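You operate a simulated robot arm through the tools that you are given. There is no shell and no other tool. Be economical: measure what you need, move in short steps, check, and stop when the job is done.

The job below is to be done with a simulated two-armed robot. You get a single attempt, and the scene is never put back.

TASK
Hold the grey crate on the top of the green table steady with one hand and put the brass weight in it with the other.

It is judged by the outcome, as a careful person would: the job done as asked, and still so three seconds after it is handed in. It fails if anything else is knocked over, pushed out of place, dropped, spilled or broken.

THE ROBOT
Two 7-joint arms with two-finger parallel grippers on one trunk, on a base that drives. Base frame: it is fixed to the floor where the robot stands at the start and does not move with it; the origin is under the middle of the robot, x ahead of it, y to its left, z up; the surface under the hand at the start is at about z = 800. Readings come in mm, degrees, newtons and seconds.
The left shoulder is at the start at [70, 156, 805], the right one opposite. Payload 3.91 kg a hand.
Tool frame (each hand has its own): the origin (TCP) lies between the finger pads and is the grasp point; the fingertips stand 30 mm ahead of it; z points along the fingers, y is the line along which they close. The gripper opens to 110 mm. The fingers are 20 mm wide and 10 mm thick; the gripper's body (48 by 112 mm) begins 55 mm behind the TCP.
Orientation is told as [roll, pitch, yaw] about the base's x, y, z axes, in that order, counted from this pose: with the fingers straight down and closing along the base's y, the tool's x points along the base's -x, its y along +y and its z along -z.

THE INTERFACE
- The arms move only by the tool servo_tool. It takes "left_moves", "right_moves" or both (then of equal length, played together; a hand with none holds still); each is a list of rows, each an object (a shift or turn left out is 0, a gripper value left out holds the last) with "dp": the shift along the tool's x, y, z in units of 150 mm (1.0 is 150 mm), a list of three; "delta_rot": the turn, a rotation vector about the tool's x, y, z in units of 180 degrees (1.0 is 180 degrees), a list of three. In form: [{"dp": [x, y, z], "delta_rot": [wx, wy, wz]}, ...]. A call has 1 to 10 rows; each row is the pose to reach, as a shift and turn from the pose commanded when the call began, along the tool's axes at that moment. "left_gripper" and "right_gripper" are, for a hand that has rows, the opening in per cent of the stroke, from 0 (shut) to 100 (fully open), set as the call begins (left out, the last holds). A call with a number of a shift or a turn outside -1 to 1 is refused whole. Each row takes 0.2 s and may step no farther than 50 mm and 8.6 degrees from the row before; otherwise, or with a gripper value out of range, the whole call is refused. A pose out of reach is approached as far as the arm can. The call stops where the force on the tool passes 40 N (or 10 N more than at its start, if that is more) or the arm is blocked; 0.2 s more then pass. Each finger travels about 108 mm/s and halts on what it meets, pressing with about 22 N; the grip force reading is that of the motor and also rises with nothing between the fingers. The clock runs only during rows and for 0.2 s after the last one: add rows that repeat a pose to give the fingers time. It gives the time, the measured TCP pose, the force on the tool (base axes), the opening and the grip force at its end, in the units of the frame above (readings bear some noise), with the torque about the TCP (base axes, N m) and any sound that the robot's microphone picked up.
- Cameras (640 x 400 px; columns grow to the right, rows downward): "scene" is now at [126.1, 65.6, 1074.5]; the picture's right is [0.72, -0.70, -0.00], its down [-0.13, -0.13, -0.98] and it looks along [0.68, 0.70, -0.19] (base axes); focal length 214 px, centre (320, 200). "left" rides on the left gripper at [72, -17, -103] in its tool frame; the picture's right is [0.23, 0.97, 0.00], its down [-0.76, 0.18, -0.62] and it looks along [-0.61, 0.14, 0.78] (tool axes); focal length 222 px, centre (320, 200). "right" rides on the right gripper at [72, 17, -103] in its tool frame; the picture's right is [-0.23, 0.97, 0.00], its down [-0.76, -0.18, -0.62] and it looks along [-0.61, -0.14, 0.78] (tool axes); focal length 222 px, centre (320, 200).
- snapshot(camera): a new picture of that camera. It takes no simulated time.
- move_column(by): slides the trunk up (or, below 0, down) by that many mm; the arms and the scene camera ride with it, the base frame stays. It gives what a move gives, with no picture.
- drive_base(legs): drives the robot by 1 to 6 legs, each [ahead, left, turn to the left] in mm, mm and degrees, along the robot's own axes; the way and the turn of a leg run together, so that a leg with both is an arc; at most 1500 mm and 180 degrees a leg. The arms and the cameras ride along, it lands a little off, and it stops where it bumps. It gives what a move gives.
- pan_tilt(pan, tilt): turns the head with the scene camera to pan (to the left, within 86 degrees either way) and tilt (down, from -29 to 69), counted from straight ahead of the robot. It gives what a move gives.
- point_at(camera, pixels): there is no depth. For up to 12 entries [column, row, z] of the newest picture of that camera ("zoom" is the newest enlarged one), the place [x, y] in the base frame at which the ray of that pixel passes the height z, good to about 2 mm, but the place of the scene camera against the robot may be out by one fixed shift of up to 18 mm in any direction. It takes no simulated time.
- zoom(camera, box): a new picture of the part [left, top, right, bottom] of that camera's present view, enlarged. It takes no simulated time.
- sign_off(): hands the job in; it is judged then, once.

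Work in short steps. Measure before you move; look again where a grasp or a placing could have gone wrong, and mend it. You have 80 turns and 78 pictures in all, those below and enlarged ones among them. Open the grippers and draw the arms clear of the work before you hand the job in, unless the task says otherwise; then end with one line.

The tools are called as a command line: name --argument value ..., lists and objects as JSON in quotes. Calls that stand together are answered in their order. servo_tool: Moves the arms, as the interface text tells. Its arguments: {"type":"object","properties":{"left_moves":{"type":"array","items":{"type":"object","properties":{"dp":{"type":"array","items":{"type":"number"}},"delta_rot":{"type":"array","items":{"type":"number"}}}}},"left_gripper":{"type":"number"},"right_moves":{"type":"array","items":{"type":"object","properties":{"dp":{"type":"array","items":{"type":"number"}},"delta_rot":{"type":"array","items":{"type":"number"}}}}},"right_gripper":{"type":"number"}},"required":[]} The other tools are called the same way: move_column (by) slides the trunk up or down; drive_base (legs) drives the base; pan_tilt (pan, tilt) turns the head that bears the scene camera; snapshot (camera) takes a picture; point_at (camera, pixels) gives the place at which the rays of pixels pass given heights; zoom (camera, box) takes an enlarged picture of a part of a camera's view; sign_off () hands the job in.

At the start:

```text
t: 0.0
left_position: [395.6, 561.9, 1107.6]
left_tool_rot: [0.0, -0.1, 0.0]
left_ft_force: [0.3, 0.1, -0.2]
left_ft_torque: [0.02, -0.02, 0.0]
left_width: 110.1
left_gripper_force: 0.0
right_position: [826.3, 119.8, 1137.7]
right_tool_rot: [0.0, -0.1, -0.1]
right_ft_force: [0.3, 0.1, -0.8]
right_ft_torque: [0.0, 0.02, 0.02]
right_width: 110.0
right_gripper_force: 0.0
trunk travel left (down, up): [-250.0, 690.0]
robot x, y, heading: [0.9, -2.2, 0.3]
head pan, tilt: [45.8, 10.8]
```

scene: 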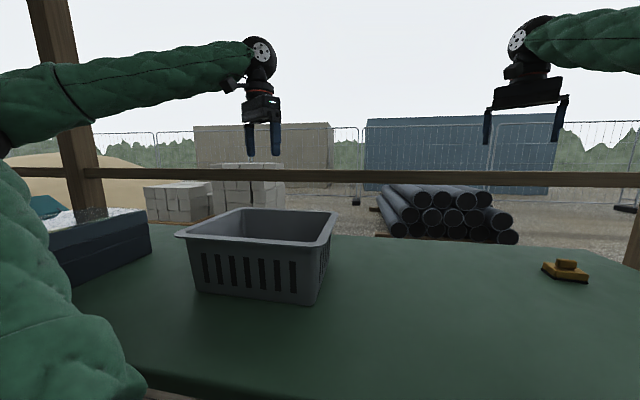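
right: 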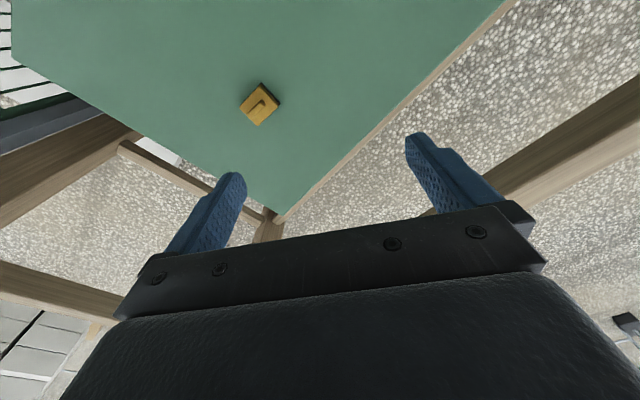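
left: 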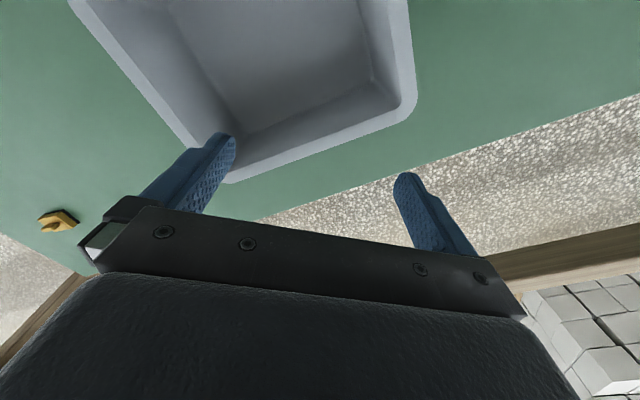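

I measure the weight and the crate from the existing pictures (weight near (566,272) scene, (260,104) right, (57,220) left; crate corners).

point_at --camera "scene" --pixels '[[198, 290, 800], [318, 305, 800], [328, 270, 800], [177, 235, 920], [242, 208, 920], [338, 213, 920], [316, 248, 920], [565, 282, 800], [543, 272, 800], [588, 282, 800], [566, 262, 830]]'

point_at --camera "right" --pixels '[[260, 104, 800], [262, 83, 810], [280, 101, 810], [260, 125, 810], [239, 103, 810], [255, 104, 830], [277, 218, 800]]'

point_at --camera "left" --pixels '[[233, 183, 920], [415, 108, 920], [70, 0, 920], [57, 220, 800], [405, 0, 920], [245, 135, 805], [400, 95, 805]]'

zoom --camera "right" --box '[210, 60, 310, 140]'

zoom --camera "scene" --box '[160, 190, 360, 315]'

zoom --camera "scene" --box '[525, 245, 605, 295]'

```text
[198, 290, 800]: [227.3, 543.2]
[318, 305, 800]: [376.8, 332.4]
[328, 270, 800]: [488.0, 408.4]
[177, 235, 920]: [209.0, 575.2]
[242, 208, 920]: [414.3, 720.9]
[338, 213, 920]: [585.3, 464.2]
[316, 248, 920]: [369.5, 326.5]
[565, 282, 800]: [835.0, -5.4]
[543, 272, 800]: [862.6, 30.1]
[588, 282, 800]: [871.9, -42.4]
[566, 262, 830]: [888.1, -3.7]
```

```text
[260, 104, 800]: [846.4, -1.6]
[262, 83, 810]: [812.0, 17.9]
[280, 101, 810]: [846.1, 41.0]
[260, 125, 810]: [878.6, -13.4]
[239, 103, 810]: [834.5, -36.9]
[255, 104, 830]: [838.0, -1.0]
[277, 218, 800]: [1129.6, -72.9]
```

```text
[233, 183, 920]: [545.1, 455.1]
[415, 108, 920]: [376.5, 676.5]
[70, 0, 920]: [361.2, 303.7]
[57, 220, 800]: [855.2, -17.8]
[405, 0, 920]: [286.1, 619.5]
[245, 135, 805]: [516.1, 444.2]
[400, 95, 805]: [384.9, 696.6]
```

```text
5.00 times, centred on (260, 100) of right
```

zoom: 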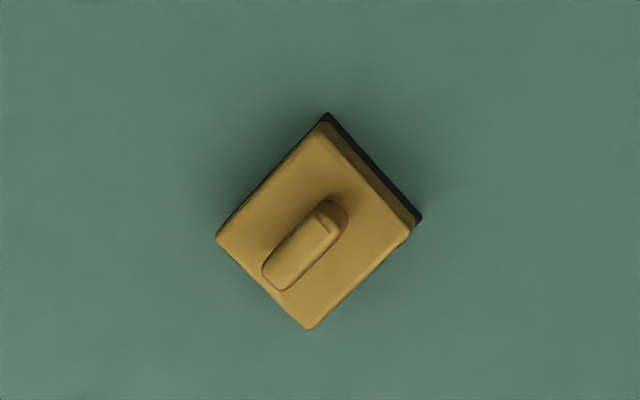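

```text
3.20 times, centred on (260, 252) of scene
```

zoom: 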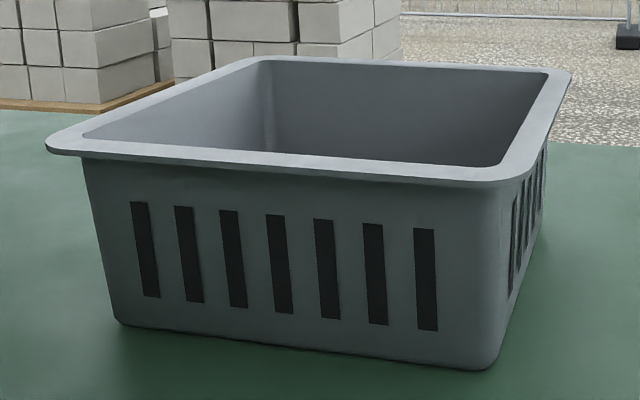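

```text
8.00 times, centred on (565, 270) of scene
```

zoom: 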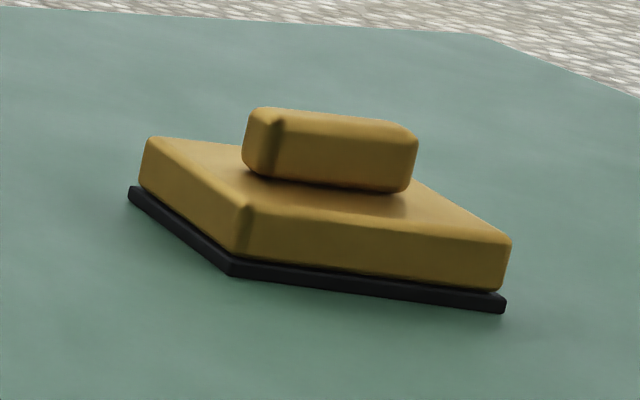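

Now I refine the handle direction of the weight and check the dark box to the left.

point_at --camera "right" --pixels '[[262, 102, 835], [252, 117, 835], [260, 84.4, 820], [278.4, 107, 820], [257.6, 125.6, 820], [239.2, 108, 820]]'

point_at --camera "scene" --pixels '[[72, 287, 800], [151, 252, 800], [150, 215, 850], [48, 228, 850]]'

servo_tool --left_moves '[{"dp": [0.15, 0.064, 0], "delta_rot": [0, 0, -0.039]}, {"dp": [0.3, 0.128, 0], "delta_rot": [0, 0, -0.078]}, {"dp": [0.45, 0.19, 0], "delta_rot": [0, 0, -0.117]}, {"dp": [0.6, 0.25, 0], "delta_rot": [0, 0, -0.156]}, {"dp": [0.767, 0.32, 0], "delta_rot": [0, 0, -0.194]}]'

snapshot --camera "left"

```text
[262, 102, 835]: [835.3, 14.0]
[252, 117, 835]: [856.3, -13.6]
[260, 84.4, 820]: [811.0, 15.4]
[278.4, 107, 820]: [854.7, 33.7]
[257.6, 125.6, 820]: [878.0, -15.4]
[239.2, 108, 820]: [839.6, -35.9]
```

```text
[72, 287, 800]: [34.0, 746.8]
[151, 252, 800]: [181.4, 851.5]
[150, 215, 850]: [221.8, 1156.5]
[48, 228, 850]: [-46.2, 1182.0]
```

```text
t: 1.2
left_position: [278.5, 610.6, 1107.6]
left_tool_rot: [0.0, 0.1, 35.0]
left_ft_force: [-0.2, -0.3, 0.0]
left_ft_torque: [0.03, 0.01, -0.01]
left_width: 110.2
left_gripper_force: 0.0
right_position: [825.1, 118.1, 1138.0]
right_tool_rot: [0.1, 0.1, 0.1]
right_ft_force: [-0.3, -0.7, 0.0]
right_ft_torque: [-0.01, -0.01, 0.03]
right_width: 110.1
right_gripper_force: 0.1
trunk travel left (down, up): [-250.0, 690.0]
robot x, y, heading: [-1.3, 3.0, -0.0]
head pan, tilt: [45.8, 10.8]
```

```text
71 pictures are left
```

left: 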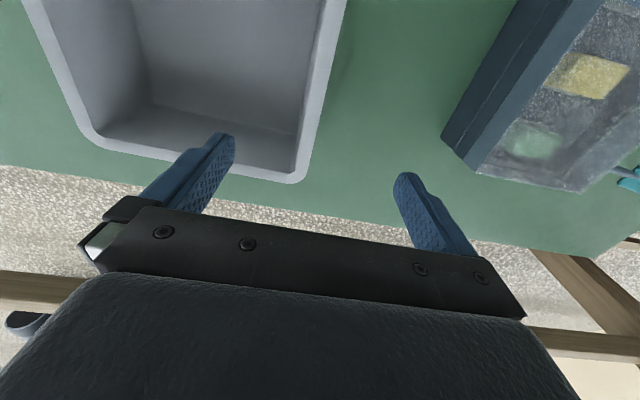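

The crate's left rim runs from (348,0) to about (305,180). I take its outer and inner edges at candidate rim heights.

point_at --camera "left" --pixels '[[305, 182, 930], [346, 10, 930], [315, 140, 930], [322, 10, 930], [291, 182, 930], [95, 150, 930], [42, 0, 930], [298, 137, 930], [318, 130, 800], [450, 140, 800], [150, 105, 805], [290, 140, 805]]'

```text
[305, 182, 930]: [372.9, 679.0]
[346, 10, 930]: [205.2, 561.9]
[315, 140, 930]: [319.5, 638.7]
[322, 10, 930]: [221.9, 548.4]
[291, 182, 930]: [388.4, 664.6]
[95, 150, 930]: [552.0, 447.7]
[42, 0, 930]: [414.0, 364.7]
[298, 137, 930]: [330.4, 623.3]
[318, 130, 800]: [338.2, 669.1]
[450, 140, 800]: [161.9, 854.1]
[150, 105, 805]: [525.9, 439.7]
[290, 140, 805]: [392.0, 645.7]
```

Rim height ≈930, left wall centred on n≈332 mm with yaw 35°. Weight centre ≈(844,2), its long side across yaw ≈26°. I bring the right hand above the weight for a closer look.

servo_tool --right_moves '[{"dp": [-0.025, -0.155, 0.187], "delta_rot": [0, 0, -0.029]}, {"dp": [-0.05, -0.31, 0.373], "delta_rot": [0, 0, -0.058]}, {"dp": [-0.074, -0.464, 0.56], "delta_rot": [0, 0, -0.087]}, {"dp": [-0.1, -0.62, 0.747], "delta_rot": [0, 0, -0.116]}, {"dp": [-0.123, -0.773, 0.933], "delta_rot": [0, 0, -0.144]}]'

snapshot --camera "right"

zoom --camera "right" --box '[220, 60, 420, 185]'

```text
t: 2.4
left_position: [280.7, 610.0, 1107.9]
left_tool_rot: [0.1, 0.0, 35.0]
left_ft_force: [0.1, 0.3, -0.1]
left_ft_torque: [0.03, 0.04, 0.03]
left_width: 109.9
left_gripper_force: 0.1
right_position: [846.2, 1.7, 997.5]
right_tool_rot: [0.0, 0.0, 26.0]
right_ft_force: [0.1, 0.6, -0.8]
right_ft_torque: [0.01, -0.01, 0.04]
right_width: 110.0
right_gripper_force: 0.0
trunk travel left (down, up): [-250.0, 690.0]
robot x, y, heading: [-2.4, -1.5, -0.3]
head pan, tilt: [45.8, 10.8]
```

```text
70 pictures are left
```

right: 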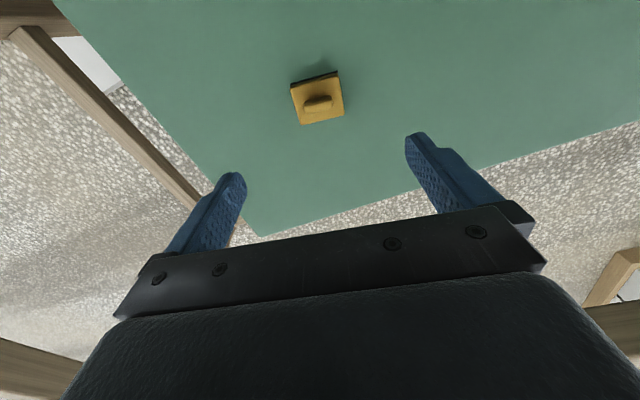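

```text
3.20 times, centred on (320, 122) of right
```

zoom: 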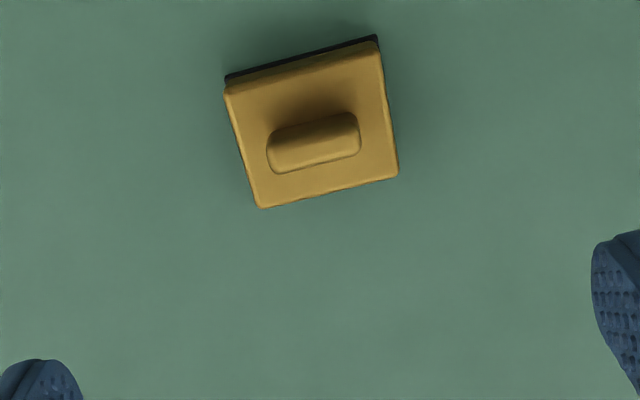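

Zoom shows the weight's top corners (226,90), (380,42), (398,177), (260,208); measuring for heights and alignment.

point_at --camera "zoom" --pixels '[[226, 92, 825], [380, 42, 825], [398, 177, 825], [260, 208, 825], [225, 77, 807], [378, 36, 807], [268, 158, 845], [360, 140, 845], [226, 92, 800], [398, 177, 800]]'

```text
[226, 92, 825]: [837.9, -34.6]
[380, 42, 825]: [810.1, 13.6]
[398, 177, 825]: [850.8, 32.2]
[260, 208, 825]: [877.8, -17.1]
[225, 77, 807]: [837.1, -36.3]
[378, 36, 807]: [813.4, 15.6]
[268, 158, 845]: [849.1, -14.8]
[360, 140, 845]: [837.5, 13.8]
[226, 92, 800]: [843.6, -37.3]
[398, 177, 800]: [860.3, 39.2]
```

Centre ≈(844,-0.5), yaw ≈28.5°, 56 mm wide. Lower to about z=895 and check.

servo_tool --right_moves '[{"dp": [0.012, -0.013, 0.25], "delta_rot": [0, 0, -0.013]}, {"dp": [0.012, -0.013, 0.5], "delta_rot": [0, 0, -0.013]}, {"dp": [0.012, -0.013, 0.68], "delta_rot": [0, 0, -0.013]}, {"dp": [0.012, -0.013, 0.68], "delta_rot": [0, 0, -0.013]}]'

snapshot --camera "right"

```text
t: 3.4
left_position: [279.3, 610.3, 1109.1]
left_tool_rot: [0.0, 0.0, 34.9]
left_ft_force: [0.0, 0.4, 0.2]
left_ft_torque: [-0.03, 0.02, 0.01]
left_width: 109.9
left_gripper_force: 0.1
right_position: [843.2, 1.1, 897.2]
right_tool_rot: [0.0, 0.1, 28.3]
right_ft_force: [0.9, -0.4, 0.4]
right_ft_torque: [0.01, 0.02, 0.02]
right_width: 109.9
right_gripper_force: 0.1
trunk travel left (down, up): [-250.0, 690.0]
robot x, y, heading: [-2.1, 2.7, -0.2]
head pan, tilt: [45.8, 10.8]
```

```text
68 pictures are left
```

right: 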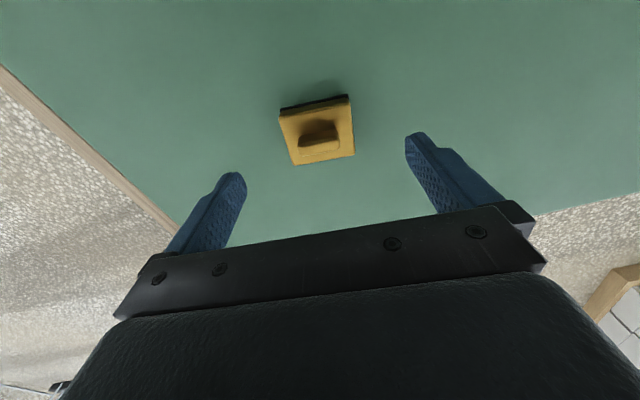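

Alignment looks right; descend 56 mm to TCP z≈840 (tips ≈810).

servo_tool --right_moves '[{"dp": [0, -0.007, 0.2]}, {"dp": [0, -0.007, 0.37]}, {"dp": [0, -0.007, 0.37]}]'

snapshot --camera "right"

zoom --camera "scene" --box '[500, 220, 620, 295]'

```text
t: 4.2
left_position: [273.7, 606.7, 1110.4]
left_tool_rot: [-0.2, -0.3, 34.7]
left_ft_force: [0.3, 0.8, -0.3]
left_ft_torque: [0.03, 0.05, 0.01]
left_width: 109.7
left_gripper_force: 0.0
right_position: [839.2, -5.8, 843.8]
right_tool_rot: [-0.1, -0.3, 27.9]
right_ft_force: [0.0, -0.1, -0.6]
right_ft_torque: [-0.01, 0.01, -0.01]
right_width: 110.0
right_gripper_force: 0.1
trunk travel left (down, up): [-250.0, 690.0]
robot x, y, heading: [-4.1, -1.3, -0.2]
head pan, tilt: [45.8, 10.8]
```

```text
67 pictures are left
```

right: 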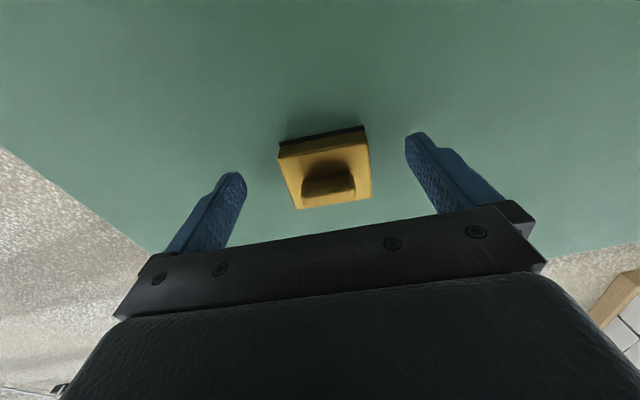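

```text
5.33 times, centred on (560, 258) of scene
```

zoom: 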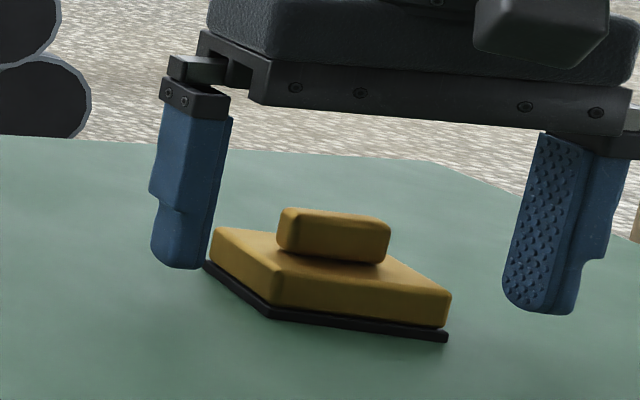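

Both hands read about 5 mm off in the same direction, so the robot may have swayed; I wait two beats and re-measure before closing.

servo_tool --right_moves '[{"dp": [0, 0, 0]}, {"dp": [0, 0, 0]}]'

zoom --camera "right" --box '[220, 90, 420, 215]'

point_at --camera "right" --pixels '[[280, 150, 825], [367, 133, 825], [372, 195, 825], [297, 209, 825]]'

```text
t: 4.8
left_position: [273.9, 606.8, 1111.4]
left_tool_rot: [0.0, -0.4, 34.6]
left_ft_force: [-0.5, -0.8, 0.1]
left_ft_torque: [0.02, 0.02, -0.02]
left_width: 110.1
left_gripper_force: 0.0
right_position: [839.0, -6.6, 844.0]
right_tool_rot: [0.0, -0.3, 28.0]
right_ft_force: [0.3, 0.9, -0.9]
right_ft_torque: [0.04, -0.02, 0.02]
right_width: 110.0
right_gripper_force: 0.0
trunk travel left (down, up): [-250.0, 690.0]
robot x, y, heading: [-6.5, -1.3, -0.0]
head pan, tilt: [45.8, 10.8]
```

```text
3.20 times, centred on (320, 152) of right
```

zoom: 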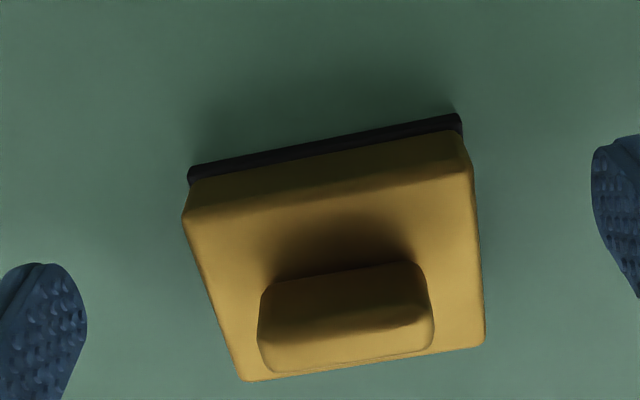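

```text
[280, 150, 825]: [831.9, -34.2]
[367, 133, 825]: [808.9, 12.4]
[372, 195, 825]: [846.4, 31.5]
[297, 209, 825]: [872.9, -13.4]
```

Relative to the TCP the weight sits about +5 mm in y; correct that, lower 3 mm and close.

servo_tool --right_moves '[{"dp": [-0.023, 0.028, 0.02]}, {"dp": [-0.023, 0.028, 0.02]}]'

servo_tool --right_moves '[{"dp": [0, 0, 0]}, {"dp": [0, 0, 0]}, {"dp": [0, 0, 0]}, {"dp": [0, 0, 0]}]' --right_gripper 0

snapshot --camera "right"

zoom --camera "scene" --box '[500, 220, 620, 295]'

```text
t: 5.4
left_position: [275.5, 603.3, 1112.4]
left_tool_rot: [-0.2, -0.5, 34.4]
left_ft_force: [0.0, 0.2, 0.6]
left_ft_torque: [-0.01, -0.03, 0.01]
left_width: 109.9
left_gripper_force: 0.0
right_position: [840.5, -8.5, 844.7]
right_tool_rot: [0.0, -0.6, 27.5]
right_ft_force: [0.4, -0.1, 0.4]
right_ft_torque: [0.0, 0.02, 0.02]
right_width: 109.9
right_gripper_force: 0.0
trunk travel left (down, up): [-250.0, 690.0]
robot x, y, heading: [2.9, 0.0, -0.7]
head pan, tilt: [45.8, 10.8]
```

```text
t: 6.4
left_position: [274.5, 603.5, 1113.3]
left_tool_rot: [-0.2, -0.5, 34.5]
left_ft_force: [0.2, -0.1, 0.1]
left_ft_torque: [0.0, -0.01, -0.01]
left_width: 110.1
left_gripper_force: 0.0
right_position: [841.3, -8.3, 845.0]
right_tool_rot: [0.0, -0.6, 27.6]
right_ft_force: [-4.1, -0.2, 3.6]
right_ft_torque: [-0.01, 0.1, -0.01]
right_width: 57.8
right_gripper_force: 22.4
trunk travel left (down, up): [-250.0, 690.0]
robot x, y, heading: [-1.7, -1.3, -0.3]
head pan, tilt: [45.8, 10.8]
```

```text
64 pictures are left
```

right: 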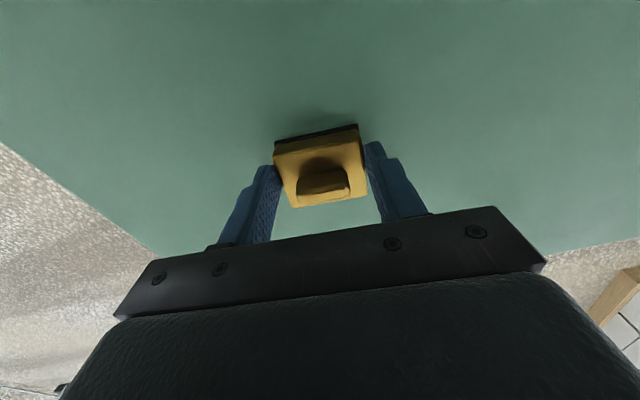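

```text
5.33 times, centred on (560, 258) of scene
```

zoom: 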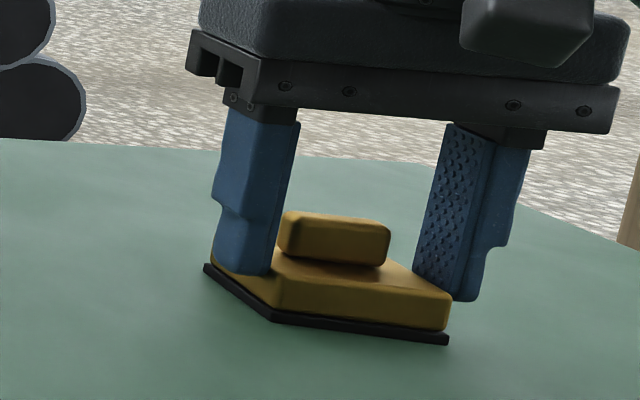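

The grip (57.8 mm) sits a little high on the brass (z read 845 rather than 840). I open slightly, go 6 mm lower and regrip.

servo_tool --right_moves '[{"dp": [0, 0, 0]}, {"dp": [0, 0, 0.02]}, {"dp": [0, 0, 0.045]}, {"dp": [0, 0, 0.045]}]' --right_gripper 75

servo_tool --right_moves '[{"dp": [0, 0, 0]}, {"dp": [0, 0, 0]}, {"dp": [0, 0, 0]}, {"dp": [0, 0, 0]}]' --right_gripper 0

zoom --camera "scene" --box '[500, 220, 620, 295]'

zoom --camera "right" --box '[220, 90, 420, 215]'

```text
t: 7.4
left_position: [274.1, 604.6, 1114.0]
left_tool_rot: [-0.2, -0.6, 34.6]
left_ft_force: [0.9, 0.4, -1.2]
left_ft_torque: [0.0, 0.03, 0.0]
left_width: 109.9
left_gripper_force: 0.1
right_position: [839.8, -8.9, 843.0]
right_tool_rot: [-0.3, -0.9, 27.6]
right_ft_force: [0.4, -0.6, -1.2]
right_ft_torque: [0.0, 0.01, 0.0]
right_width: 82.4
right_gripper_force: 0.0
trunk travel left (down, up): [-250.0, 690.0]
robot x, y, heading: [3.5, 0.3, -0.4]
head pan, tilt: [45.8, 10.8]
```

```text
t: 8.4
left_position: [273.5, 605.9, 1113.2]
left_tool_rot: [-0.2, -0.5, 34.6]
left_ft_force: [0.3, 0.4, -0.1]
left_ft_torque: [0.01, -0.01, 0.01]
left_width: 110.0
left_gripper_force: 0.0
right_position: [840.8, -7.1, 844.9]
right_tool_rot: [-0.4, -0.9, 27.6]
right_ft_force: [3.4, -5.0, 3.0]
right_ft_torque: [-0.07, 0.05, 0.02]
right_width: 57.9
right_gripper_force: 21.8
trunk travel left (down, up): [-250.0, 690.0]
robot x, y, heading: [0.5, 0.7, -0.5]
head pan, tilt: [45.8, 10.8]
```

```text
5.33 times, centred on (560, 258) of scene
```

zoom: 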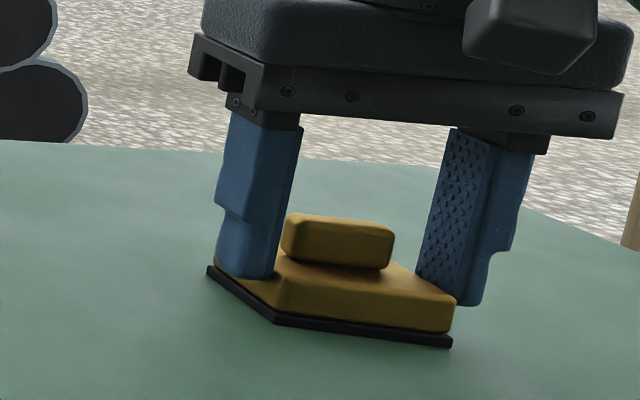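

```text
3.20 times, centred on (320, 152) of right
```

zoom: 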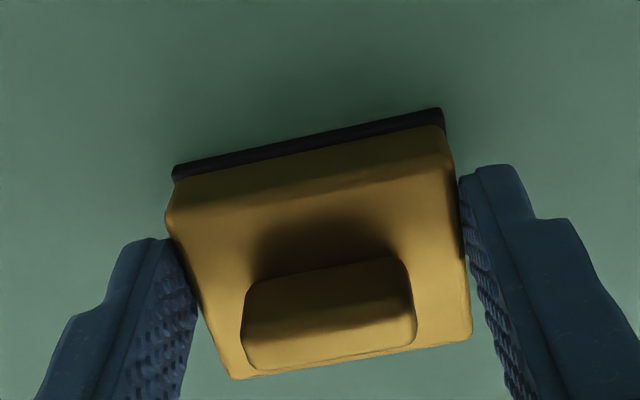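

The right hand is ~14 mm above its commanded height with no wrist force, and the left hand rose too: the right arm may be resting on something. I look toward the right arm.

pan_tilt --pan -10 --tilt 40

snapshot --camera "scene"

```text
t: 9.7
left_position: [273.7, 605.5, 1112.3]
left_tool_rot: [-0.2, -0.5, 34.6]
left_ft_force: [-0.2, 0.0, 0.2]
left_ft_torque: [0.02, 0.01, 0.04]
left_width: 110.0
left_gripper_force: 0.1
right_position: [840.4, -7.5, 844.3]
right_tool_rot: [-0.3, -0.8, 27.6]
right_ft_force: [6.0, -5.2, 6.5]
right_ft_torque: [0.01, -0.07, -0.07]
right_width: 57.8
right_gripper_force: 22.0
trunk travel left (down, up): [-250.0, 690.0]
robot x, y, heading: [-1.8, 0.7, -0.3]
head pan, tilt: [-10.0, 40.0]
```

```text
60 pictures are left
```

scene: 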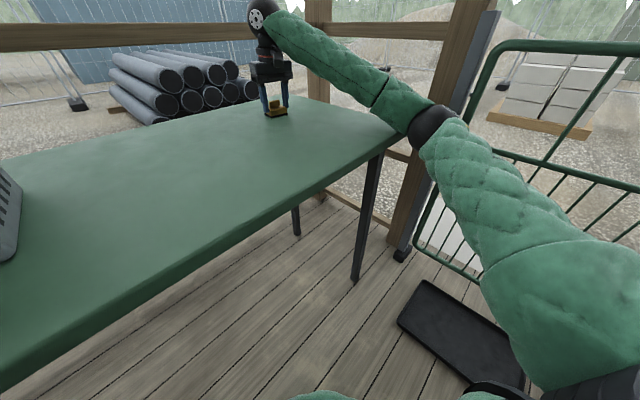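

The right forearm is resting on the table's corner. I release, rise straight up, and will raise the trunk so that the arm comes from above.

servo_tool --right_moves '[{"dp": [0, 0, 0]}, {"dp": [0, 0, 0]}, {"dp": [0, 0, -0.1]}, {"dp": [0, 0, -0.35]}, {"dp": [0, 0, -0.65]}, {"dp": [0, 0, -0.95]}, {"dp": [0, 0, -0.95]}]' --right_gripper 100

snapshot --camera "scene"

```text
t: 11.2
left_position: [279.5, 610.2, 1108.1]
left_tool_rot: [0.0, 0.0, 34.9]
left_ft_force: [-0.5, 0.0, 0.3]
left_ft_torque: [0.01, 0.0, -0.06]
left_width: 109.8
left_gripper_force: 0.0
right_position: [845.6, 3.9, 973.4]
right_tool_rot: [0.0, -0.1, 28.4]
right_ft_force: [0.0, -0.8, -0.4]
right_ft_torque: [0.01, 0.02, -0.02]
right_width: 109.7
right_gripper_force: 0.0
trunk travel left (down, up): [-250.0, 690.0]
robot x, y, heading: [3.6, -2.9, -0.3]
head pan, tilt: [-10.0, 40.0]
```

```text
59 pictures are left
```

scene: 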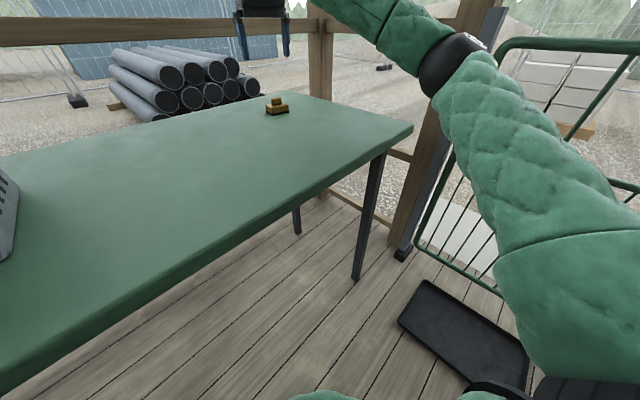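

Readings are back to normal. Raise the trunk 150 mm.

move_column --by 150

servo_tool --right_moves '[{"dp": [0, 0, 0.3]}, {"dp": [0, 0, 0.6]}, {"dp": [0, 0, 0.9]}, {"dp": [0, 0, 1.0]}, {"dp": [0, 0, 1.0]}]'

snapshot --camera "scene"

snapshot --camera "right"

```text
t: 13.0
left_position: [280.2, 609.8, 1258.4]
left_tool_rot: [-0.1, 0.0, 34.9]
left_ft_force: [1.2, 0.2, -1.0]
left_ft_torque: [-0.03, 0.01, -0.01]
left_width: 110.0
left_gripper_force: 0.1
right_position: [845.6, 5.1, 1122.3]
right_tool_rot: [0.0, -0.1, 28.4]
right_ft_force: [-0.6, 1.0, 1.0]
right_ft_torque: [-0.03, -0.01, -0.02]
right_width: 109.9
right_gripper_force: 0.0
trunk travel left (down, up): [-400.0, 540.0]
robot x, y, heading: [0.6, 1.2, -0.0]
head pan, tilt: [-10.0, 40.0]
```

```text
t: 14.2
left_position: [278.9, 609.9, 1257.6]
left_tool_rot: [0.1, -0.1, 34.9]
left_ft_force: [0.1, 0.7, -0.5]
left_ft_torque: [0.0, 0.03, 0.05]
left_width: 110.0
left_gripper_force: 0.0
right_position: [845.6, 5.4, 974.2]
right_tool_rot: [-0.1, 0.1, 28.3]
right_ft_force: [-0.3, -0.7, 1.0]
right_ft_torque: [0.0, 0.03, 0.0]
right_width: 109.9
right_gripper_force: 0.0
trunk travel left (down, up): [-400.0, 540.0]
robot x, y, heading: [2.8, 0.5, -0.1]
head pan, tilt: [-10.0, 40.0]
```

```text
58 pictures are left
```

scene: 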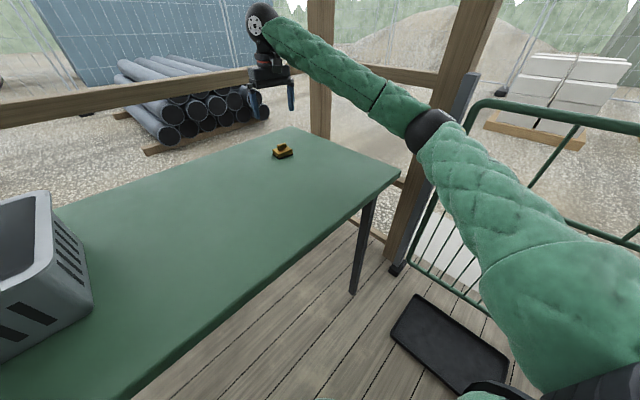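

```text
57 pictures are left
```

right: 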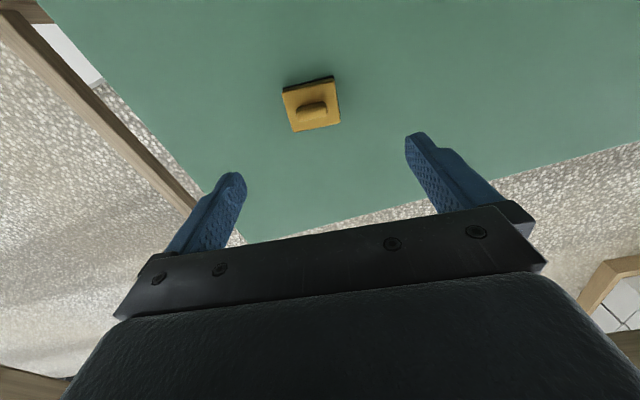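

Elbow is now well above the table. Measure the weight again: corners (282,91), (334,80), (341,124), (295,132).

zoom --camera "right" --box '[260, 65, 360, 140]'

point_at --camera "right" --pixels '[[282, 91, 825], [334, 80, 825], [341, 124, 825], [295, 132, 825]]'

```text
5.33 times, centred on (310, 102) of right
```

zoom: 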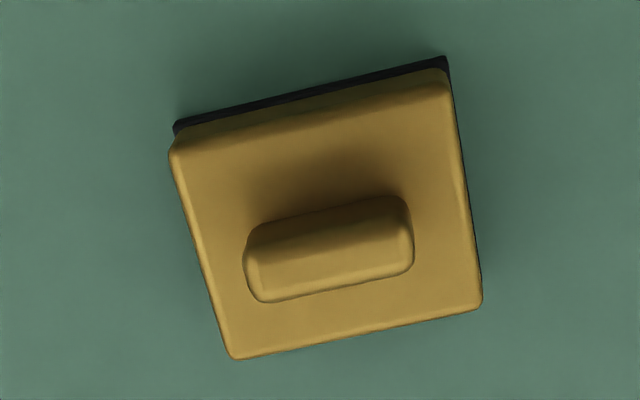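

```text
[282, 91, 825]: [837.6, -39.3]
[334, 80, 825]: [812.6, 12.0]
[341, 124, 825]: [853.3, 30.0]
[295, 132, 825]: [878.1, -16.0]
```

Weight centre ≈(845,-2.5), TCP (845.6,5); correct ~7 mm and descend to z≈880.

servo_tool --right_moves '[{"dp": [0.025, -0.04, 0.25]}, {"dp": [0.025, -0.04, 0.5]}, {"dp": [0.025, -0.04, 0.63]}, {"dp": [0.025, -0.04, 0.63]}]'

snapshot --camera "right"

snapshot --camera "scene"

```text
t: 15.2
left_position: [279.4, 610.2, 1257.3]
left_tool_rot: [-0.1, 0.0, 34.9]
left_ft_force: [0.0, 0.2, 0.1]
left_ft_torque: [-0.01, -0.01, -0.01]
left_width: 110.1
left_gripper_force: 0.1
right_position: [844.3, -1.5, 879.1]
right_tool_rot: [0.0, -0.1, 28.3]
right_ft_force: [-0.6, 0.1, 0.4]
right_ft_torque: [0.01, 0.03, -0.03]
right_width: 110.0
right_gripper_force: 0.1
trunk travel left (down, up): [-400.0, 540.0]
robot x, y, heading: [2.7, 1.2, -0.0]
head pan, tilt: [-10.0, 40.0]
```

```text
55 pictures are left
```

right: 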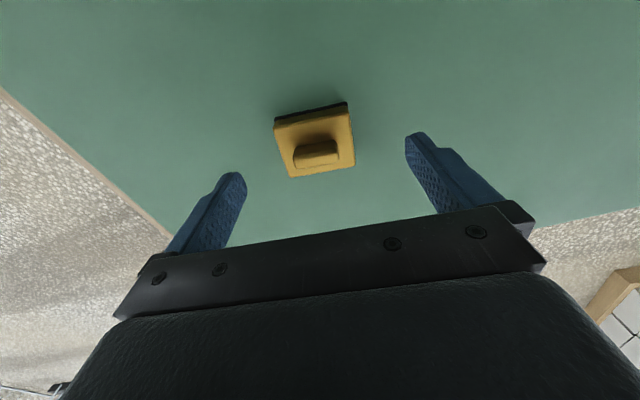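

```text
54 pictures are left
```

scene: 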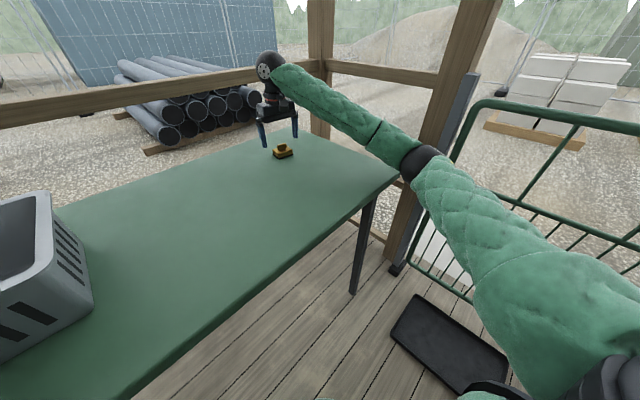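

Centred. Descend to z≈839 and check whether the height is actually reached.

servo_tool --right_moves '[{"dp": [0, 0, 0.15]}, {"dp": [0, 0, 0.27]}, {"dp": [0, 0, 0.27]}]'

zoom --camera "right" --box '[220, 90, 420, 215]'

```text
t: 16.0
left_position: [279.3, 610.3, 1258.1]
left_tool_rot: [0.0, 0.0, 34.8]
left_ft_force: [-0.1, 0.3, -0.4]
left_ft_torque: [0.0, -0.01, 0.0]
left_width: 110.0
left_gripper_force: 0.1
right_position: [845.0, -1.9, 839.1]
right_tool_rot: [0.0, 0.0, 28.2]
right_ft_force: [-0.1, 0.7, 0.2]
right_ft_torque: [0.02, 0.0, 0.01]
right_width: 109.9
right_gripper_force: 0.1
trunk travel left (down, up): [-400.0, 540.0]
robot x, y, heading: [-0.1, -1.4, -0.1]
head pan, tilt: [-10.0, 40.0]
```

```text
3.20 times, centred on (320, 152) of right
```

zoom: 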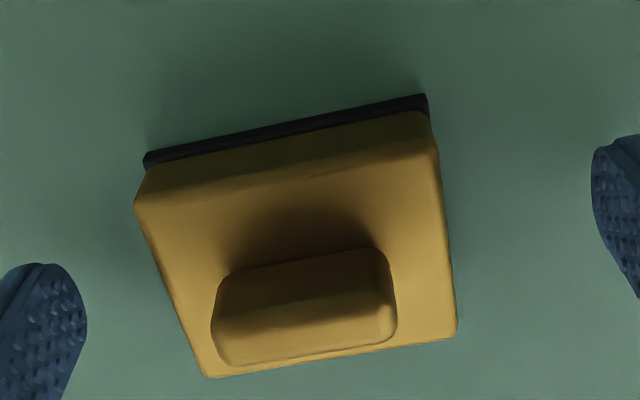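

Height reached with no contact. Lower 2 mm, nudge 2 mm, then close.

servo_tool --right_moves '[{"dp": [0, -0.013, 0.015]}, {"dp": [0, -0.013, 0.015]}]'

servo_tool --right_moves '[{"dp": [0, 0, 0]}, {"dp": [0, 0, 0]}, {"dp": [0, 0, 0]}, {"dp": [0, 0, 0]}]' --right_gripper 0

servo_tool --right_moves '[{"dp": [0, 0, -0.05]}, {"dp": [0, 0, -0.1]}, {"dp": [0, 0, -0.15]}, {"dp": [0, 0, -0.15]}]'

snapshot --camera "right"

zoom --camera "scene" --box '[240, 90, 336, 170]'

```text
t: 16.6
left_position: [280.0, 610.6, 1257.5]
left_tool_rot: [-0.1, -0.1, 34.9]
left_ft_force: [-0.2, -0.4, -0.2]
left_ft_torque: [-0.02, 0.02, 0.01]
left_width: 110.1
left_gripper_force: 0.1
right_position: [844.6, -4.6, 836.1]
right_tool_rot: [0.0, 0.1, 28.3]
right_ft_force: [-0.6, -0.3, -0.1]
right_ft_torque: [0.03, 0.01, 0.0]
right_width: 109.8
right_gripper_force: 0.0
trunk travel left (down, up): [-400.0, 540.0]
robot x, y, heading: [-0.5, -0.3, -0.0]
head pan, tilt: [-10.0, 40.0]
```

```text
t: 17.6
left_position: [280.6, 610.5, 1257.5]
left_tool_rot: [0.0, 0.0, 34.9]
left_ft_force: [-0.2, -0.1, -0.6]
left_ft_torque: [0.0, -0.02, -0.04]
left_width: 109.9
left_gripper_force: 0.0
right_position: [845.1, -3.7, 836.3]
right_tool_rot: [0.0, 0.0, 28.3]
right_ft_force: [1.0, -0.6, 1.1]
right_ft_torque: [0.07, 0.01, -0.04]
right_width: 57.8
right_gripper_force: 21.6
trunk travel left (down, up): [-400.0, 540.0]
robot x, y, heading: [-0.7, -1.2, 0.2]
head pan, tilt: [-10.0, 40.0]
```

```text
t: 18.6
left_position: [279.6, 610.2, 1257.4]
left_tool_rot: [0.0, 0.0, 34.9]
left_ft_force: [0.6, 0.5, -0.1]
left_ft_torque: [0.0, -0.02, -0.02]
left_width: 110.5
left_gripper_force: 0.0
right_position: [844.9, -4.0, 858.2]
right_tool_rot: [0.0, 0.0, 28.3]
right_ft_force: [-0.4, -0.5, -4.4]
right_ft_torque: [0.01, 0.01, -0.01]
right_width: 57.7
right_gripper_force: 22.3
trunk travel left (down, up): [-400.0, 540.0]
robot x, y, heading: [-3.1, 0.8, 0.3]
head pan, tilt: [-10.0, 40.0]
```

```text
52 pictures are left
```

right: 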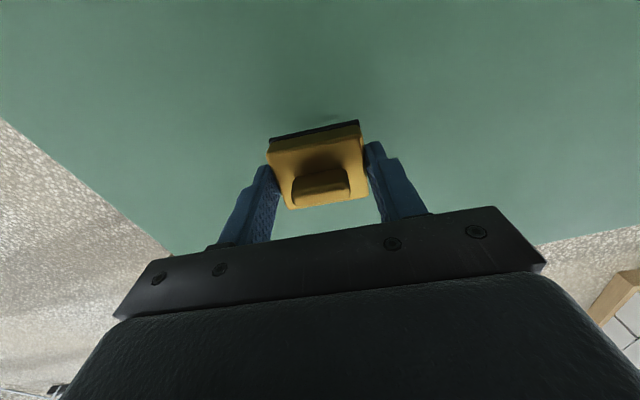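

```text
5.00 times, centred on (288, 130) of scene
```

zoom: 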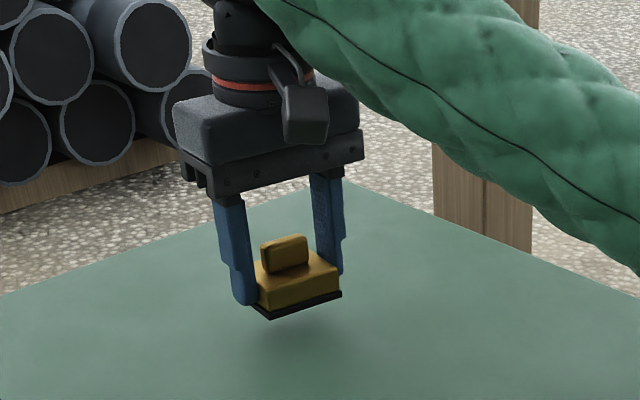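

The weight is held (≈0.45 kg). Lift 150 mm, then start moving toward the crate.

servo_tool --right_moves '[{"dp": [0, 0, -0.3]}, {"dp": [0, 0, -0.6]}, {"dp": [0, 0.0, -0.9]}, {"dp": [0.03, 0.25, -1.0]}, {"dp": [0.1, 0.5, -1.0]}, {"dp": [0.17, 0.75, -1.0]}, {"dp": [0.24, 1.0, -1.0]}]'

servo_tool --right_moves '[{"dp": [0.07, 0.25, -0.12]}, {"dp": [0.14, 0.5, -0.25]}, {"dp": [0.21, 0.75, -0.38]}, {"dp": [0.28, 1.0, -0.5]}, {"dp": [0.28, 1.0, -0.5]}]'

pan_tilt --pan 25 --tilt 30

snapshot --camera "scene"

```text
t: 20.2
left_position: [280.7, 608.9, 1257.5]
left_tool_rot: [0.1, 0.1, 34.9]
left_ft_force: [0.2, -0.5, 0.5]
left_ft_torque: [-0.04, -0.01, 0.0]
left_width: 109.9
left_gripper_force: 0.0
right_position: [742.0, 111.7, 1009.4]
right_tool_rot: [0.0, 0.0, 28.1]
right_ft_force: [0.4, 0.6, -4.6]
right_ft_torque: [-0.04, 0.02, 0.01]
right_width: 57.7
right_gripper_force: 22.3
trunk travel left (down, up): [-400.0, 540.0]
robot x, y, heading: [-1.3, 3.7, -0.0]
head pan, tilt: [-10.0, 40.0]
```

```text
t: 21.4
left_position: [281.5, 610.7, 1256.9]
left_tool_rot: [-0.1, 0.0, 35.0]
left_ft_force: [-0.6, -0.8, 0.2]
left_ft_torque: [0.02, -0.01, 0.0]
left_width: 110.0
left_gripper_force: 0.0
right_position: [635.2, 222.1, 1084.3]
right_tool_rot: [0.0, 0.1, 28.3]
right_ft_force: [-0.2, 0.4, -3.6]
right_ft_torque: [0.02, 0.02, 0.0]
right_width: 57.6
right_gripper_force: 22.3
trunk travel left (down, up): [-400.0, 540.0]
robot x, y, heading: [2.1, 1.4, 0.3]
head pan, tilt: [-10.0, 40.0]
```

```text
t: 22.4
left_position: [279.3, 610.4, 1256.9]
left_tool_rot: [0.1, 0.0, 34.9]
left_ft_force: [-0.3, 0.1, -0.2]
left_ft_torque: [0.02, -0.02, -0.01]
left_width: 110.0
left_gripper_force: 0.1
right_position: [635.6, 223.6, 1085.2]
right_tool_rot: [0.0, 0.0, 28.3]
right_ft_force: [0.5, -0.2, -3.5]
right_ft_torque: [0.03, 0.0, 0.0]
right_width: 57.8
right_gripper_force: 22.1
trunk travel left (down, up): [-400.0, 540.0]
robot x, y, heading: [0.7, 2.0, -0.1]
head pan, tilt: [25.0, 30.0]
```

```text
50 pictures are left
```

scene: 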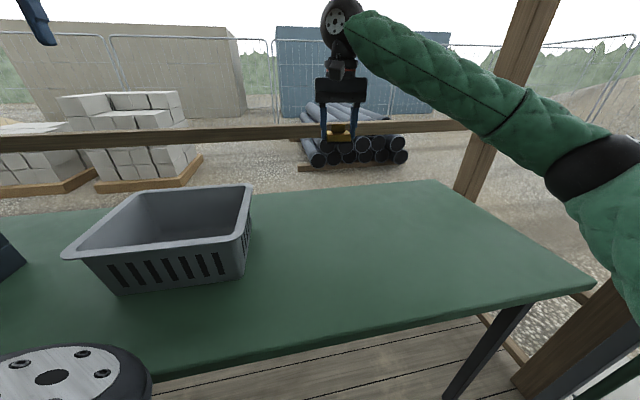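

Carry on another ~200 mm toward the crate, keeping clear of the left hand's spot.

servo_tool --right_moves '[{"dp": [0.06, 0.25, 0], "delta_rot": [0, 0, -0.01]}, {"dp": [0.12, 0.5, 0], "delta_rot": [0, 0, -0.02]}, {"dp": [0.19, 0.75, 0], "delta_rot": [0, 0, -0.03]}, {"dp": [0.28, 1.0, 0], "delta_rot": [0, 0, -0.037]}, {"dp": [0.28, 1.0, 0], "delta_rot": [0, 0, -0.037]}]'

snapshot --camera "scene"

snapshot --camera "left"

snapshot --camera "right"

```text
t: 23.6
left_position: [281.5, 609.7, 1258.7]
left_tool_rot: [0.0, 0.0, 34.9]
left_ft_force: [0.2, -0.1, -0.1]
left_ft_torque: [0.04, 0.04, 0.0]
left_width: 110.2
left_gripper_force: 0.0
right_position: [526.8, 335.5, 1084.7]
right_tool_rot: [0.0, 0.0, 34.9]
right_ft_force: [0.3, -0.5, -4.3]
right_ft_torque: [-0.03, -0.01, 0.02]
right_width: 57.7
right_gripper_force: 22.1
trunk travel left (down, up): [-400.0, 540.0]
robot x, y, heading: [2.4, 2.1, -0.2]
head pan, tilt: [25.0, 30.0]
```

```text
49 pictures are left
```

scene: 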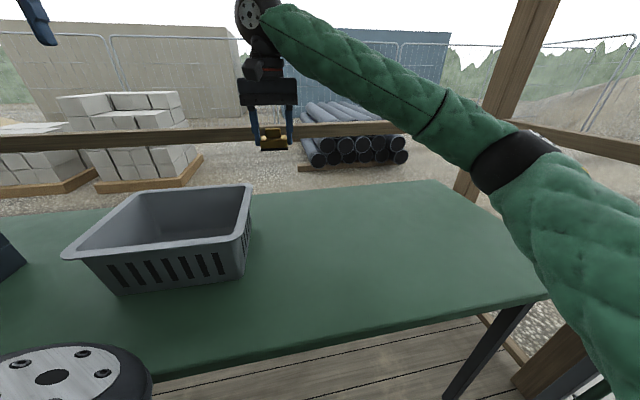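

```text
48 pictures are left
```

left: 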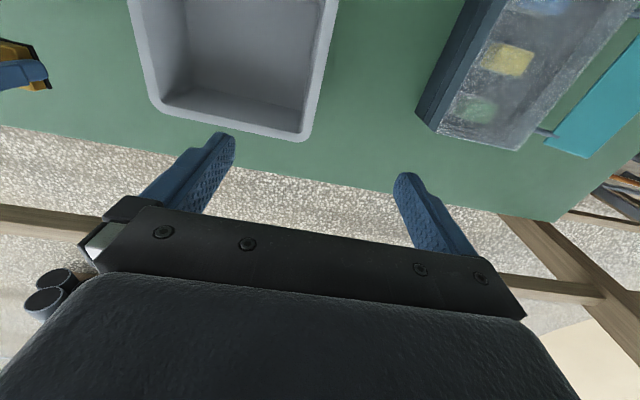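

```text
47 pictures are left
```

right: 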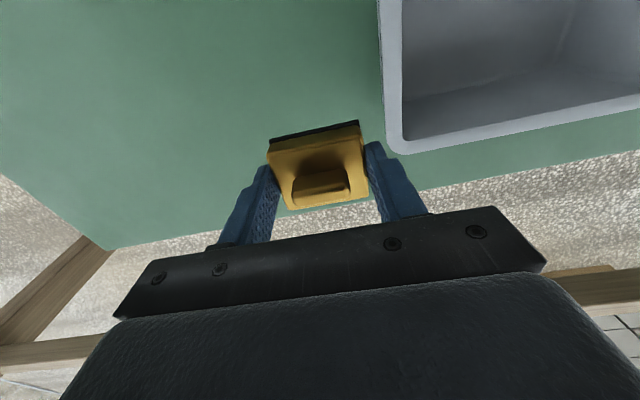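

Measure the crate rim from this higher left view and from the right view to pin its height.

point_at --camera "left" --pixels '[[128, 0, 930], [140, 55, 930], [338, 0, 930], [322, 90, 930], [250, 138, 930], [190, 126, 930], [311, 90, 930], [322, 0, 930]]'

point_at --camera "right" --pixels '[[378, 10, 930], [382, 80, 930], [450, 147, 930], [620, 116, 930], [620, 102, 930], [402, 60, 930]]'

```text
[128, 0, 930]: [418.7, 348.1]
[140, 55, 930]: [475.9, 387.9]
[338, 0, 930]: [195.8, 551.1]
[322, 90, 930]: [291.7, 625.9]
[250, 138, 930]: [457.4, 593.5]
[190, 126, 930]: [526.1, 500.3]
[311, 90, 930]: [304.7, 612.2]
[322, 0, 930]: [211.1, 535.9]
```

```text
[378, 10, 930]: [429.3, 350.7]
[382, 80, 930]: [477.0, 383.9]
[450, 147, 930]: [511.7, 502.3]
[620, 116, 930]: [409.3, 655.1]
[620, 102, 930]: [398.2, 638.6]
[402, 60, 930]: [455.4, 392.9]
```

Rim height comes out ≈925, left rim centre n≈333. Lower the left hand over it in two calls to about z≈975, shifted −6 mm along tool y.

servo_tool --left_moves '[{"dp": [0, -0.02, 0.25]}, {"dp": [0, -0.04, 0.5]}, {"dp": [0, -0.04, 0.75]}, {"dp": [0, -0.04, 1.0]}]'

servo_tool --left_moves '[{"dp": [0, 0, 0.25]}, {"dp": [0, 0, 0.5]}, {"dp": [0, 0, 0.75]}, {"dp": [0, 0, 0.88]}, {"dp": [0, 0, 0.88]}]'

snapshot --camera "left"

pan_tilt --pan 50 --tilt 30

snapshot --camera "scene"

```text
t: 24.6
left_position: [283.8, 605.4, 1108.0]
left_tool_rot: [-0.1, 0.0, 34.9]
left_ft_force: [0.1, 0.0, 0.6]
left_ft_torque: [0.01, 0.03, 0.0]
left_width: 110.0
left_gripper_force: 0.1
right_position: [525.9, 336.1, 1085.5]
right_tool_rot: [0.1, 0.0, 34.9]
right_ft_force: [-0.4, -0.2, -3.7]
right_ft_torque: [-0.01, -0.01, 0.01]
right_width: 57.8
right_gripper_force: 22.4
trunk travel left (down, up): [-400.0, 540.0]
robot x, y, heading: [-2.0, 1.7, 0.1]
head pan, tilt: [25.0, 30.0]
```

```text
t: 25.8
left_position: [282.3, 605.3, 974.3]
left_tool_rot: [0.0, 0.1, 34.9]
left_ft_force: [-0.7, -0.2, 0.2]
left_ft_torque: [0.0, 0.01, 0.01]
left_width: 109.8
left_gripper_force: 0.1
right_position: [525.8, 335.5, 1083.9]
right_tool_rot: [0.0, 0.0, 35.0]
right_ft_force: [0.1, -0.7, -4.0]
right_ft_torque: [0.01, 0.05, 0.0]
right_width: 57.8
right_gripper_force: 22.2
trunk travel left (down, up): [-400.0, 540.0]
robot x, y, heading: [0.3, 0.6, -0.2]
head pan, tilt: [25.0, 30.0]
```

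```text
46 pictures are left
```

left: 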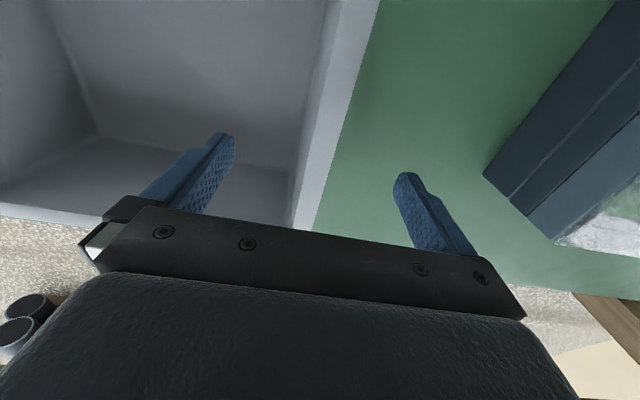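

```text
t: 26.7
left_position: [283.9, 604.0, 976.0]
left_tool_rot: [0.0, 0.1, 34.9]
left_ft_force: [0.2, -0.2, 0.5]
left_ft_torque: [-0.01, 0.04, 0.03]
left_width: 110.0
left_gripper_force: 0.0
right_position: [525.9, 335.6, 1084.7]
right_tool_rot: [0.0, -0.1, 34.9]
right_ft_force: [0.6, 0.0, -3.5]
right_ft_torque: [0.01, -0.01, -0.05]
right_width: 58.0
right_gripper_force: 21.6
trunk travel left (down, up): [-400.0, 540.0]
robot x, y, heading: [-2.5, 0.3, -0.1]
head pan, tilt: [50.0, 30.0]
```

```text
45 pictures are left
```

scene: 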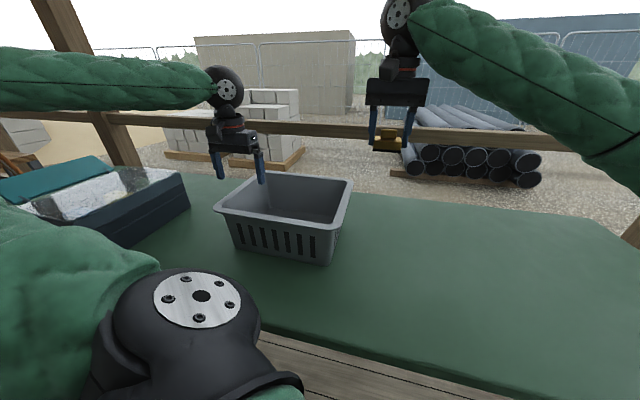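

The fingers straddle the rim. Verify the rim edges at z=925 near rows 160–200.

point_at --camera "left" --pixels '[[332, 160, 925], [351, 95, 925], [300, 160, 925], [322, 85, 925], [322, 190, 925]]'

zoom --camera "left" --box '[190, 100, 430, 250]'

```text
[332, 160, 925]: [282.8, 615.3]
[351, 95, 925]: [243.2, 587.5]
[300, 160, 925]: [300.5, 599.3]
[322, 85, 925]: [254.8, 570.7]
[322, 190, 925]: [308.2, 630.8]
```

```text
2.67 times, centred on (310, 175) of left
```

zoom: 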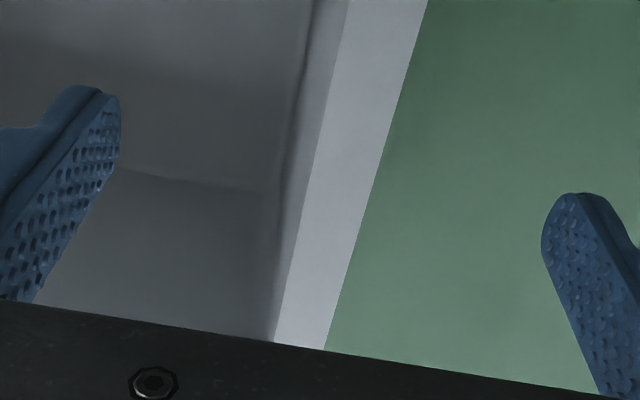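

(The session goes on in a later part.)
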